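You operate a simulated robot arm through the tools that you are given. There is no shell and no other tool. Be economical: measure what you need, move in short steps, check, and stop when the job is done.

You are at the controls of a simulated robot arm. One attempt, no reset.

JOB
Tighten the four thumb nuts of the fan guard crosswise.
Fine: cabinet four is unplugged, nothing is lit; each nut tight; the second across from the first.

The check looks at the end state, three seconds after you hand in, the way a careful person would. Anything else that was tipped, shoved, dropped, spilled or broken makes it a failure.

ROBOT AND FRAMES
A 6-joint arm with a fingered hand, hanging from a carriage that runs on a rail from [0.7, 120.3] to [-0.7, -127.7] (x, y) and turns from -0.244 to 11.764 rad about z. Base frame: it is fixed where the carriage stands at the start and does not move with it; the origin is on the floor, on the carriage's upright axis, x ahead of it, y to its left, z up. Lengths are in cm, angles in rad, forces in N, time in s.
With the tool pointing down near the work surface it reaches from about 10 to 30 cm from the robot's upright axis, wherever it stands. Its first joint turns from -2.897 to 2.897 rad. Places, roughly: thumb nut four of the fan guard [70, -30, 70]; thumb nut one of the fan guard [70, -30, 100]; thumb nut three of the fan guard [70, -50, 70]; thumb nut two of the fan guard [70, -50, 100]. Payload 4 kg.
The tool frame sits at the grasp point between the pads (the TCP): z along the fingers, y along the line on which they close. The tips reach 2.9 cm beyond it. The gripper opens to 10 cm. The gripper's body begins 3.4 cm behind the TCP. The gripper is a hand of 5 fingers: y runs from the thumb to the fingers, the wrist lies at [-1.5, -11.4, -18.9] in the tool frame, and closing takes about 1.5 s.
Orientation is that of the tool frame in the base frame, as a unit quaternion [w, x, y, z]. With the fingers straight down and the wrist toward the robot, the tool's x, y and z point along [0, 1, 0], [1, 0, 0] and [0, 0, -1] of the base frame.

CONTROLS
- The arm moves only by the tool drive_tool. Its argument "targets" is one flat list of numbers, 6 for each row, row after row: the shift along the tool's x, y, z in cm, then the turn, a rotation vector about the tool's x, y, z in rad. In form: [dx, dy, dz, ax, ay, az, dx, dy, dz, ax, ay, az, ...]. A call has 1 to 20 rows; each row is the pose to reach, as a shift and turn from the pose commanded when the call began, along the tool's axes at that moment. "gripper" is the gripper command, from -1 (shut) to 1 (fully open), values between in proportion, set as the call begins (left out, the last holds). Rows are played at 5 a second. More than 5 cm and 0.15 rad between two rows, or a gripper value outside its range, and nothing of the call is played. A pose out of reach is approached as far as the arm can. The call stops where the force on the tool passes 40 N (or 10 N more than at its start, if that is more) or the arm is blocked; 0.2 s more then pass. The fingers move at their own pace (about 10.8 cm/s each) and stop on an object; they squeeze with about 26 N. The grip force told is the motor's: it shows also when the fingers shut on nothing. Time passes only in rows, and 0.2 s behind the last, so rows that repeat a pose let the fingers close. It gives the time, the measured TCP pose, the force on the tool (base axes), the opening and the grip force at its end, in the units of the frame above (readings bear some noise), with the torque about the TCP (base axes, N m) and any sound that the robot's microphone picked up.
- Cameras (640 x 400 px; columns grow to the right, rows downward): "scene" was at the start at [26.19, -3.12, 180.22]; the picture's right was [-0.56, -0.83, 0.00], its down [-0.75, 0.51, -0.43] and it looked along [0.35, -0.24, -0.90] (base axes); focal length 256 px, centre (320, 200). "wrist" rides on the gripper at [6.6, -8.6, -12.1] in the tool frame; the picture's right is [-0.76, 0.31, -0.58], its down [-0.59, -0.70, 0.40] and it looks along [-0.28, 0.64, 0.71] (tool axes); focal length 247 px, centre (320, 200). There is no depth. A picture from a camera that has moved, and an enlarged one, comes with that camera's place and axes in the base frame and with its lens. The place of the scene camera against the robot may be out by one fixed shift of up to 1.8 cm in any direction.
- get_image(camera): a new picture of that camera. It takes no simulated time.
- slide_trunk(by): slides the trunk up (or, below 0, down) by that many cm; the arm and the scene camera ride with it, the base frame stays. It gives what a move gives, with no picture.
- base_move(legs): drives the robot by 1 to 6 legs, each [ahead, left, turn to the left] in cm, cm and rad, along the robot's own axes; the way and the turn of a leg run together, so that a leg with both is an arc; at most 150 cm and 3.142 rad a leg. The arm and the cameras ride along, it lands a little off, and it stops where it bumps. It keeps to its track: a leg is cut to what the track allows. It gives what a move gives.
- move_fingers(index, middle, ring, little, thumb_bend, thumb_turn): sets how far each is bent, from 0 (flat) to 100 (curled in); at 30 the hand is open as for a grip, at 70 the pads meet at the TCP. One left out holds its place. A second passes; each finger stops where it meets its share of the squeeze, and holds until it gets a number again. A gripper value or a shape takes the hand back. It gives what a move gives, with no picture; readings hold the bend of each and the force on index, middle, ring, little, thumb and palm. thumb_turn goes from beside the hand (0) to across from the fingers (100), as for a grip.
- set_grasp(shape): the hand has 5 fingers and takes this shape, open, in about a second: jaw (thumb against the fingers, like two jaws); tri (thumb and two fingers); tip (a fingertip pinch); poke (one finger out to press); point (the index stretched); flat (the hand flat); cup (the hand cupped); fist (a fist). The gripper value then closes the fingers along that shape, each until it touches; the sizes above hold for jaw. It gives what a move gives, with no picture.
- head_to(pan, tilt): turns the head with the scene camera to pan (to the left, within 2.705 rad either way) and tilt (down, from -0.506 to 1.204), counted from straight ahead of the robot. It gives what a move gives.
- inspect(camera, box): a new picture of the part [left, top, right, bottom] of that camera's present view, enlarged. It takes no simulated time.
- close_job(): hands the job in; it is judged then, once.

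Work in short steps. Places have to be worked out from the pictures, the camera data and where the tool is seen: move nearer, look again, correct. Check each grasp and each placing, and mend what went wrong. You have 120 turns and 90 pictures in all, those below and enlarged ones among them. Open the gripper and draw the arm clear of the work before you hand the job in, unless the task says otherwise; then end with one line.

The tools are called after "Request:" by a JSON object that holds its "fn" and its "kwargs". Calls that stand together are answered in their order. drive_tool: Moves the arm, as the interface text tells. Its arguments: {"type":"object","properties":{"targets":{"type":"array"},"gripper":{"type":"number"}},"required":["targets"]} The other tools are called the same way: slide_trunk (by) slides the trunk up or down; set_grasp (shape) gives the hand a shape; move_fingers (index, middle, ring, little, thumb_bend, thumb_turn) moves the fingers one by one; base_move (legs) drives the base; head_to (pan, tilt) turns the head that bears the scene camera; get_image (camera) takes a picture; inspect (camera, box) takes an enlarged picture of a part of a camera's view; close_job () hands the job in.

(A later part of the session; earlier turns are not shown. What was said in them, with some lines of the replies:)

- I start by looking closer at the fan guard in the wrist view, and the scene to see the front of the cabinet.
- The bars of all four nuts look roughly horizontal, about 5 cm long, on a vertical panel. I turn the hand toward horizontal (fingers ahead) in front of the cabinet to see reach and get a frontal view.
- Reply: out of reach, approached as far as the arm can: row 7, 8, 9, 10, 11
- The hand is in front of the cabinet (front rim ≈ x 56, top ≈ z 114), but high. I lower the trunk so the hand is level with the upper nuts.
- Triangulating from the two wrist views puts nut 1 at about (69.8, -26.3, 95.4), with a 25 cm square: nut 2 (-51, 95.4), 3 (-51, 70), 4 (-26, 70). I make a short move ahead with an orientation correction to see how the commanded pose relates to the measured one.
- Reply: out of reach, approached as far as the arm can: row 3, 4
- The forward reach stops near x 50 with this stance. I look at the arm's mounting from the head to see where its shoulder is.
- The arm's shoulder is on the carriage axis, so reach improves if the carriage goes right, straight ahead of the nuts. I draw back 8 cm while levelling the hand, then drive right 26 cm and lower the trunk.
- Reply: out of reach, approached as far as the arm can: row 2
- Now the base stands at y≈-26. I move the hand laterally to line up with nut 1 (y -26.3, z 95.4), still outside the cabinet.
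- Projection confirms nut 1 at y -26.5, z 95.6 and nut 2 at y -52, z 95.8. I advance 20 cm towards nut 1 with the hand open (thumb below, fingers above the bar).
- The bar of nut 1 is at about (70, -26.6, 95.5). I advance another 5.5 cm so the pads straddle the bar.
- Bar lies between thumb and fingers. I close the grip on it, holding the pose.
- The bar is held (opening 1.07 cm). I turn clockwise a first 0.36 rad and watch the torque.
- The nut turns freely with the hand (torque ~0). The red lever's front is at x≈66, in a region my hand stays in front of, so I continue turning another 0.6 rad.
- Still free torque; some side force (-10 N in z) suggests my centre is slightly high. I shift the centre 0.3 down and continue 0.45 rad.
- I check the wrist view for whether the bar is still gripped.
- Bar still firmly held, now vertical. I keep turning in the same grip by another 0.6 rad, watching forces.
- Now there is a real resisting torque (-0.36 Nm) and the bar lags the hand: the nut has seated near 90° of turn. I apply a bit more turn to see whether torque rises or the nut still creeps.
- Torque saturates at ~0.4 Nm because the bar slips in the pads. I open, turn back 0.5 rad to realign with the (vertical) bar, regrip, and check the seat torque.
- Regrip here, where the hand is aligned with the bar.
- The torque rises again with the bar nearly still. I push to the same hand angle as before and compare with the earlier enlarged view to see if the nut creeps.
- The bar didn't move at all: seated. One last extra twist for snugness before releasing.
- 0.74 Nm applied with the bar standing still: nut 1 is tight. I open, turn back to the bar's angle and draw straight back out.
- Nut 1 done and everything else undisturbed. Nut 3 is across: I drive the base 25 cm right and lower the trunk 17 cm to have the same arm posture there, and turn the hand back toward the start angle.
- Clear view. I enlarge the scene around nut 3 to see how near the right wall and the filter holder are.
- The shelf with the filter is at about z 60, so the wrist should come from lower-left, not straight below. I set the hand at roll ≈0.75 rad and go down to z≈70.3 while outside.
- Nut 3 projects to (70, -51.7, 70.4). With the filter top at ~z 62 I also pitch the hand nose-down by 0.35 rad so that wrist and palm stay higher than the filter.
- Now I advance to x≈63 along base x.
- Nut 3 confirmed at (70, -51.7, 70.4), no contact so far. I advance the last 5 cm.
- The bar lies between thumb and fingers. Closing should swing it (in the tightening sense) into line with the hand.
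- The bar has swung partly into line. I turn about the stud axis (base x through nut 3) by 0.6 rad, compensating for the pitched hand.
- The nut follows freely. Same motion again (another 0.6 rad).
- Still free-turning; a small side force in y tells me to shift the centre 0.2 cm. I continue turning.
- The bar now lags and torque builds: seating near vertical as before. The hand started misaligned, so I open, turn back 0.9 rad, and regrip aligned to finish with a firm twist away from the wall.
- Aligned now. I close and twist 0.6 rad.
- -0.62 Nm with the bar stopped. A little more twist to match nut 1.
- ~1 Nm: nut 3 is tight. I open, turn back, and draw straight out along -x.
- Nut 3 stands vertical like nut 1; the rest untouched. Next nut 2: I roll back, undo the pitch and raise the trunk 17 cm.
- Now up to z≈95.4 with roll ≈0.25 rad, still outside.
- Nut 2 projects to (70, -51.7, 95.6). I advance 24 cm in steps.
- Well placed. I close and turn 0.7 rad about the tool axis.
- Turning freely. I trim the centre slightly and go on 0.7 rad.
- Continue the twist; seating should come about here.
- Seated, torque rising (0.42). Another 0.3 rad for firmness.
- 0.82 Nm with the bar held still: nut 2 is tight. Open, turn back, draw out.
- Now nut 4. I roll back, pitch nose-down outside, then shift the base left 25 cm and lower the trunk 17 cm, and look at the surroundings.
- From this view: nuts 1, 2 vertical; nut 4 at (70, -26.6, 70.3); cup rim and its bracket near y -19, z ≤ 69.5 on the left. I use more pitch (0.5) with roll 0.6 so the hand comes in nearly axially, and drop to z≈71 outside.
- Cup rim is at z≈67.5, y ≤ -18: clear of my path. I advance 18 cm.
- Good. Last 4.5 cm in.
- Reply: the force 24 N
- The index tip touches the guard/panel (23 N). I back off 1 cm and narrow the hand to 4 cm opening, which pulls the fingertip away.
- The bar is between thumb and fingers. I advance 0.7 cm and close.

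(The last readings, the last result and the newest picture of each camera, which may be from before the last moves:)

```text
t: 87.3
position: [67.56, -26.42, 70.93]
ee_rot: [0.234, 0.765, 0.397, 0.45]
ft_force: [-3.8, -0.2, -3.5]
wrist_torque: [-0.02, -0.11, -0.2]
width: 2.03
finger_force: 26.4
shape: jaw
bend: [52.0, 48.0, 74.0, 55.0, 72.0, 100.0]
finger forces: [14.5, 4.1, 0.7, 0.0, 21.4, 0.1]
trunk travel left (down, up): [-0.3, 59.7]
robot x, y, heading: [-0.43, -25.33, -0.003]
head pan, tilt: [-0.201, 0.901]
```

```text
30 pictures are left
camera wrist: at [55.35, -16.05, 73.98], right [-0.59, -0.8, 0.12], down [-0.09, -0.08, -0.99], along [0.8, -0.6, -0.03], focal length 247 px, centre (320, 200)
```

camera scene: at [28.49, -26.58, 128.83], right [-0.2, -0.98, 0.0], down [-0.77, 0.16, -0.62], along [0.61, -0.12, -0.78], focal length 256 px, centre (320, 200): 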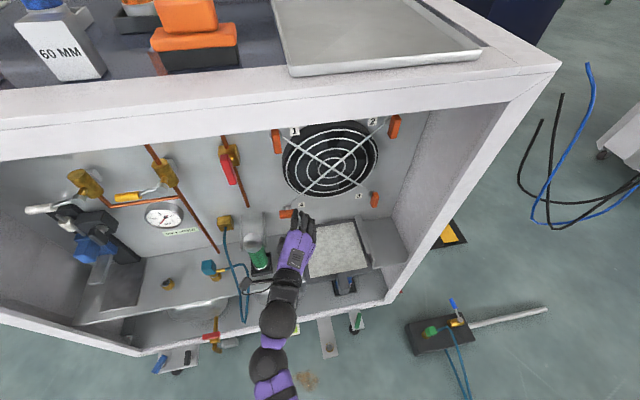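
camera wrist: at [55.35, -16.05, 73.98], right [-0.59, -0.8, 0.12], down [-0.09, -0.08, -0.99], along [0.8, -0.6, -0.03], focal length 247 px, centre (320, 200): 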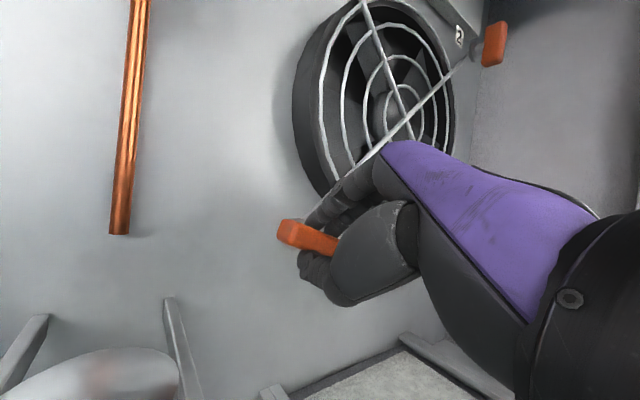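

Gripped and partly swung round. I turn about the stud axis by 0.6 rad with the compensation for this pitch.

Request:
{"fn": "drive_tool", "kwargs": {"targets": [-0.055, 0.044, 0, 0.033, 0.048, 0.105, -0.114, 0.082, 0, 0.066, 0.096, 0.21, -0.175, 0.114, 0.004, 0.1, 0.143, 0.315, -0.241, 0.138, 0.014, 0.133, 0.191, 0.42, -0.307, 0.156, 0.027, 0.166, 0.239, 0.524]}}

Request:
{"fn": "get_image", "kwargs": {"camera": "wrist"}}

```text
t: 88.5
position: [67.42, -26.7, 70.96]
ee_rot: [-0.004, 0.798, 0.246, 0.55]
ft_force: [0.8, 1.7, -7.7]
wrist_torque: [-0.05, 0.03, -0.25]
width: 1.96
finger_force: 25.9
shape: jaw
bend: [52.0, 48.0, 74.0, 55.0, 72.0, 100.0]
finger forces: [13.0, 4.1, 1.0, 0.1, 23.3, 0.1]
trunk travel left (down, up): [-0.3, 59.7]
robot x, y, heading: [-0.06, -25.32, 0.001]
head pan, tilt: [-0.201, 0.901]
```

```text
29 pictures are left
camera wrist: at [55.31, -19.84, 79.29], right [-0.59, -0.72, -0.35], down [-0.09, 0.5, -0.86], along [0.8, -0.48, -0.36], focal length 247 px, centre (320, 200)
```

wrist: 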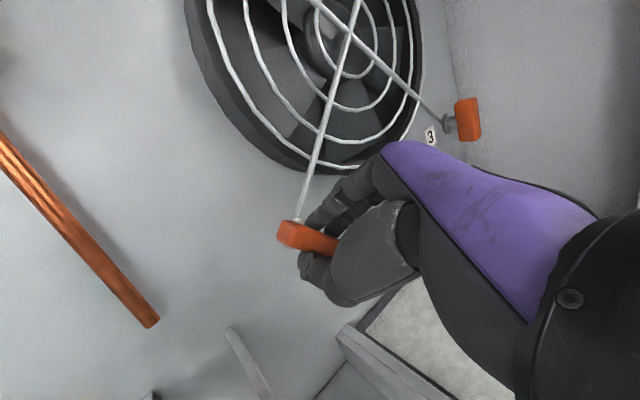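

Follows freely. Repeat 0.6 rad.

Request:
{"fn": "drive_tool", "kwargs": {"targets": [-0.055, 0.044, 0, 0.033, 0.048, 0.105, -0.114, 0.082, 0, 0.066, 0.096, 0.21, -0.175, 0.114, 0.004, 0.1, 0.143, 0.315, -0.241, 0.138, 0.014, 0.133, 0.191, 0.42, -0.307, 0.156, 0.027, 0.166, 0.239, 0.524]}}

Request:
{"fn": "get_image", "kwargs": {"camera": "wrist"}}

```text
t: 89.8
position: [67.5, -26.88, 70.8]
ee_rot: [-0.239, 0.761, 0.073, 0.599]
ft_force: [0.9, 3.3, -6.1]
wrist_torque: [-0.05, 0.17, -0.25]
width: 1.93
finger_force: 26.2
shape: jaw
bend: [52.0, 48.0, 74.0, 55.0, 72.0, 100.0]
finger forces: [14.1, 4.9, 1.6, 0.1, 22.5, 0.0]
trunk travel left (down, up): [-0.3, 59.7]
robot x, y, heading: [-0.27, -25.19, 0.003]
head pan, tilt: [-0.201, 0.901]
```

```text
28 pictures are left
camera wrist: at [55.28, -25.94, 81.49], right [-0.59, -0.4, -0.7], down [-0.09, 0.9, -0.43], along [0.8, -0.19, -0.57], focal length 247 px, centre (320, 200)
```

wrist: 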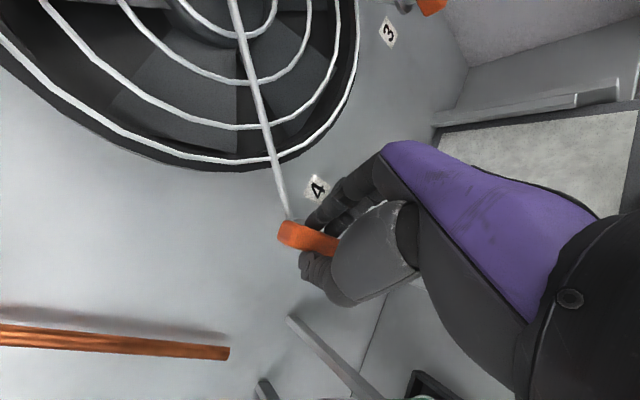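

Near vertical now. Again 0.6 rad, expecting the seat.

Request:
{"fn": "drive_tool", "kwargs": {"targets": [-0.055, 0.044, 0, 0.033, 0.048, 0.105, -0.114, 0.082, 0, 0.066, 0.096, 0.21, -0.175, 0.114, 0.004, 0.1, 0.143, 0.315, -0.241, 0.138, 0.014, 0.133, 0.191, 0.42, -0.307, 0.156, 0.027, 0.166, 0.239, 0.524]}}

Request:
{"fn": "get_image", "kwargs": {"camera": "wrist"}}

```text
t: 91.0
position: [67.6, -27.49, 70.58]
ee_rot: [-0.452, 0.657, -0.105, 0.594]
ft_force: [-0.4, -7.0, 0.6]
wrist_torque: [-0.83, 0.35, -0.87]
width: 1.99
finger_force: 26.6
shape: jaw
bend: [75.0, 43.0, 74.0, 55.0, 67.0, 100.0]
finger forces: [8.5, 27.9, 4.4, 0.0, 29.2, 0.0]
trunk travel left (down, up): [-0.3, 59.7]
robot x, y, heading: [0.18, -25.09, -0.001]
head pan, tilt: [-0.201, 0.901]
```

```text
27 pictures are left
camera wrist: at [55.34, -32.63, 79.9], right [-0.59, 0.07, -0.81], down [-0.09, 0.98, 0.15], along [0.8, 0.16, -0.57], focal length 247 px, centre (320, 200)
```

wrist: 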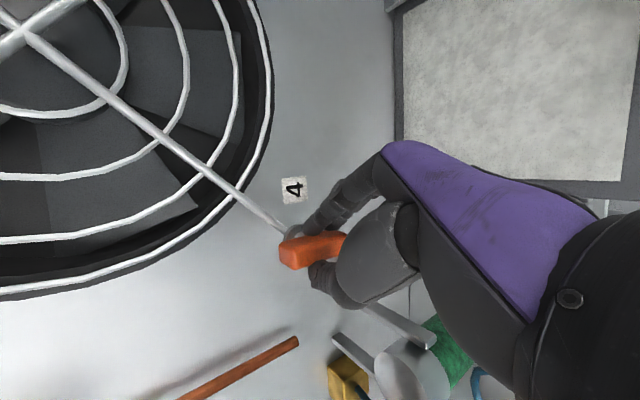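

-0.83 Nm with the bar stopped vertical: nut 4 is tight. I open, turn back 0.6 rad and draw out along -x.

Request:
{"fn": "drive_tool", "kwargs": {"targets": [0, 0, 0, 0, 0, 0, 0, 0, 0, 0, 0, 0, 0, 0, 0, 0, 0, 0, 0, 0, 0, 0, 0, 0, 0.045, -0.05, 0.01, -0.033, -0.048, -0.105, 0.09, -0.1, 0.02, -0.066, -0.096, -0.21, 0.13, -0.16, 0.035, -0.1, -0.143, -0.315, 0.16, -0.22, 0.05, -0.133, -0.191, -0.42, 0.182, -0.284, 0.07, -0.166, -0.239, -0.524, -0.65, -1.48, -2.55, -0.166, -0.239, -0.524, -1.76, -3.07, -6.05, -0.166, -0.239, -0.524, -2.86, -4.66, -9.5, -0.166, -0.239, -0.524, -3.97, -6.25, -13.0, -0.166, -0.239, -0.524, -5.08, -7.84, -16.5, -0.166, -0.239, -0.524, -6.2, -9.4, -20, -0.166, -0.239, -0.524], "gripper": 0.3}}

Request:
{"fn": "get_image", "kwargs": {"camera": "scene"}}

Request:
{"fn": "get_image", "kwargs": {"camera": "wrist"}}

```text
t: 94.2
position: [44.36, -26.96, 70.78]
ee_rot: [-0.238, 0.762, 0.074, 0.597]
ft_force: [-0.1, 0.4, 0.1]
wrist_torque: [-0.02, -0.02, 0.0]
width: 6.48
finger_force: 0.1
shape: jaw
bend: [41.0, 37.0, 27.0, 43.0, 30.0, 99.0]
finger forces: [0.0, 0.0, 0.1, 0.0, 0.0, 0.0]
trunk travel left (down, up): [-0.3, 59.7]
robot x, y, heading: [-0.08, -25.66, -0.001]
head pan, tilt: [-0.201, 0.901]
```

```text
26 pictures are left
camera scene: at [28.29, -26.61, 128.77], right [-0.2, -0.98, 0.0], down [-0.77, 0.16, -0.62], along [0.61, -0.12, -0.78], focal length 256 px, centre (320, 200)
```

scene: 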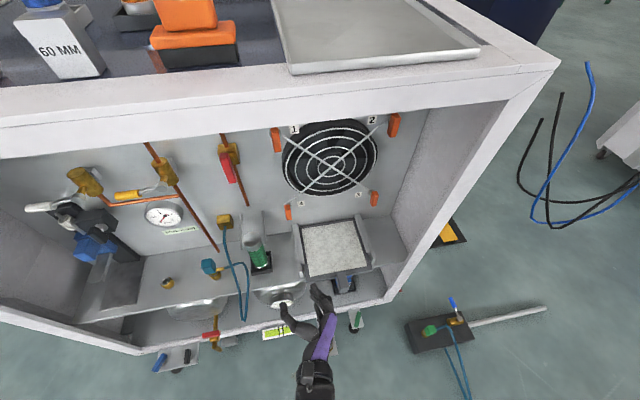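

```text
25 pictures are left
camera wrist: at [32.19, -25.94, 81.38], right [-0.59, -0.4, -0.7], down [-0.09, 0.9, -0.43], along [0.8, -0.19, -0.57], focal length 247 px, centre (320, 200)
```

wrist: 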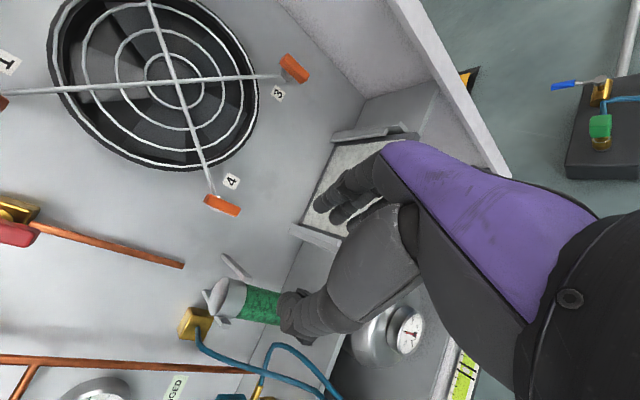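

All four bars now look vertical. I enlarge the guard for a final check.

Request:
{"fn": "inspect", "kwargs": {"camera": "scene", "box": [240, 100, 420, 230]}}

```text
3.08 times, centred on (330, 165) of scene
camera zoom: at [28.29, -26.61, 128.77], right [-0.2, -0.98, 0.0], down [-0.77, 0.16, -0.62], along [0.61, -0.12, -0.78], focal length 788 px, centre (289, 308)
```

zoom: 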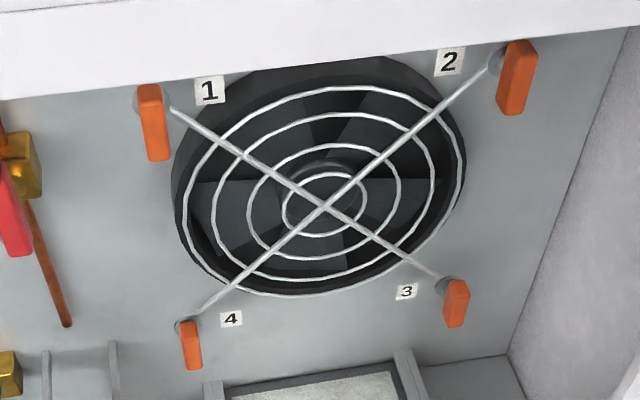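

All four match, seated vertical, nothing else moved. I open the hand fully and draw back a bit more.

Request:
{"fn": "drive_tool", "kwargs": {"targets": [-0.83, -1.19, -2.6, 0, 0, 0, -1.66, -2.4, -5.2, 0, 0, 0, -1.66, -2.4, -5.2, 0, 0, 0], "gripper": 1}}

Request:
{"fn": "close_job", "kwargs": {}}

```text
t: 95.0
position: [38.66, -26.98, 70.8]
ee_rot: [-0.238, 0.761, 0.075, 0.599]
ft_force: [0.4, 0.1, 0.3]
wrist_torque: [0.0, 0.0, 0.01]
width: 9.98
finger_force: 0.1
shape: jaw
bend: [30.0, 30.0, 30.0, 30.0, 30.0, 98.0]
finger forces: [0.0, 0.0, 0.1, 0.0, 0.1, 0.1]
trunk travel left (down, up): [-0.3, 59.7]
robot x, y, heading: [0.09, -25.35, -0.006]
head pan, tilt: [-0.201, 0.901]
```

```text
The job is handed in.
```

I tightened all four thumb nuts crosswise, in the order 1, 3, 2, 4; each stopped firmly at about 0.7–1.0 Nm, and nothing else visibly moved. I took the unplugged and unlit state from your note and did not check it separately.
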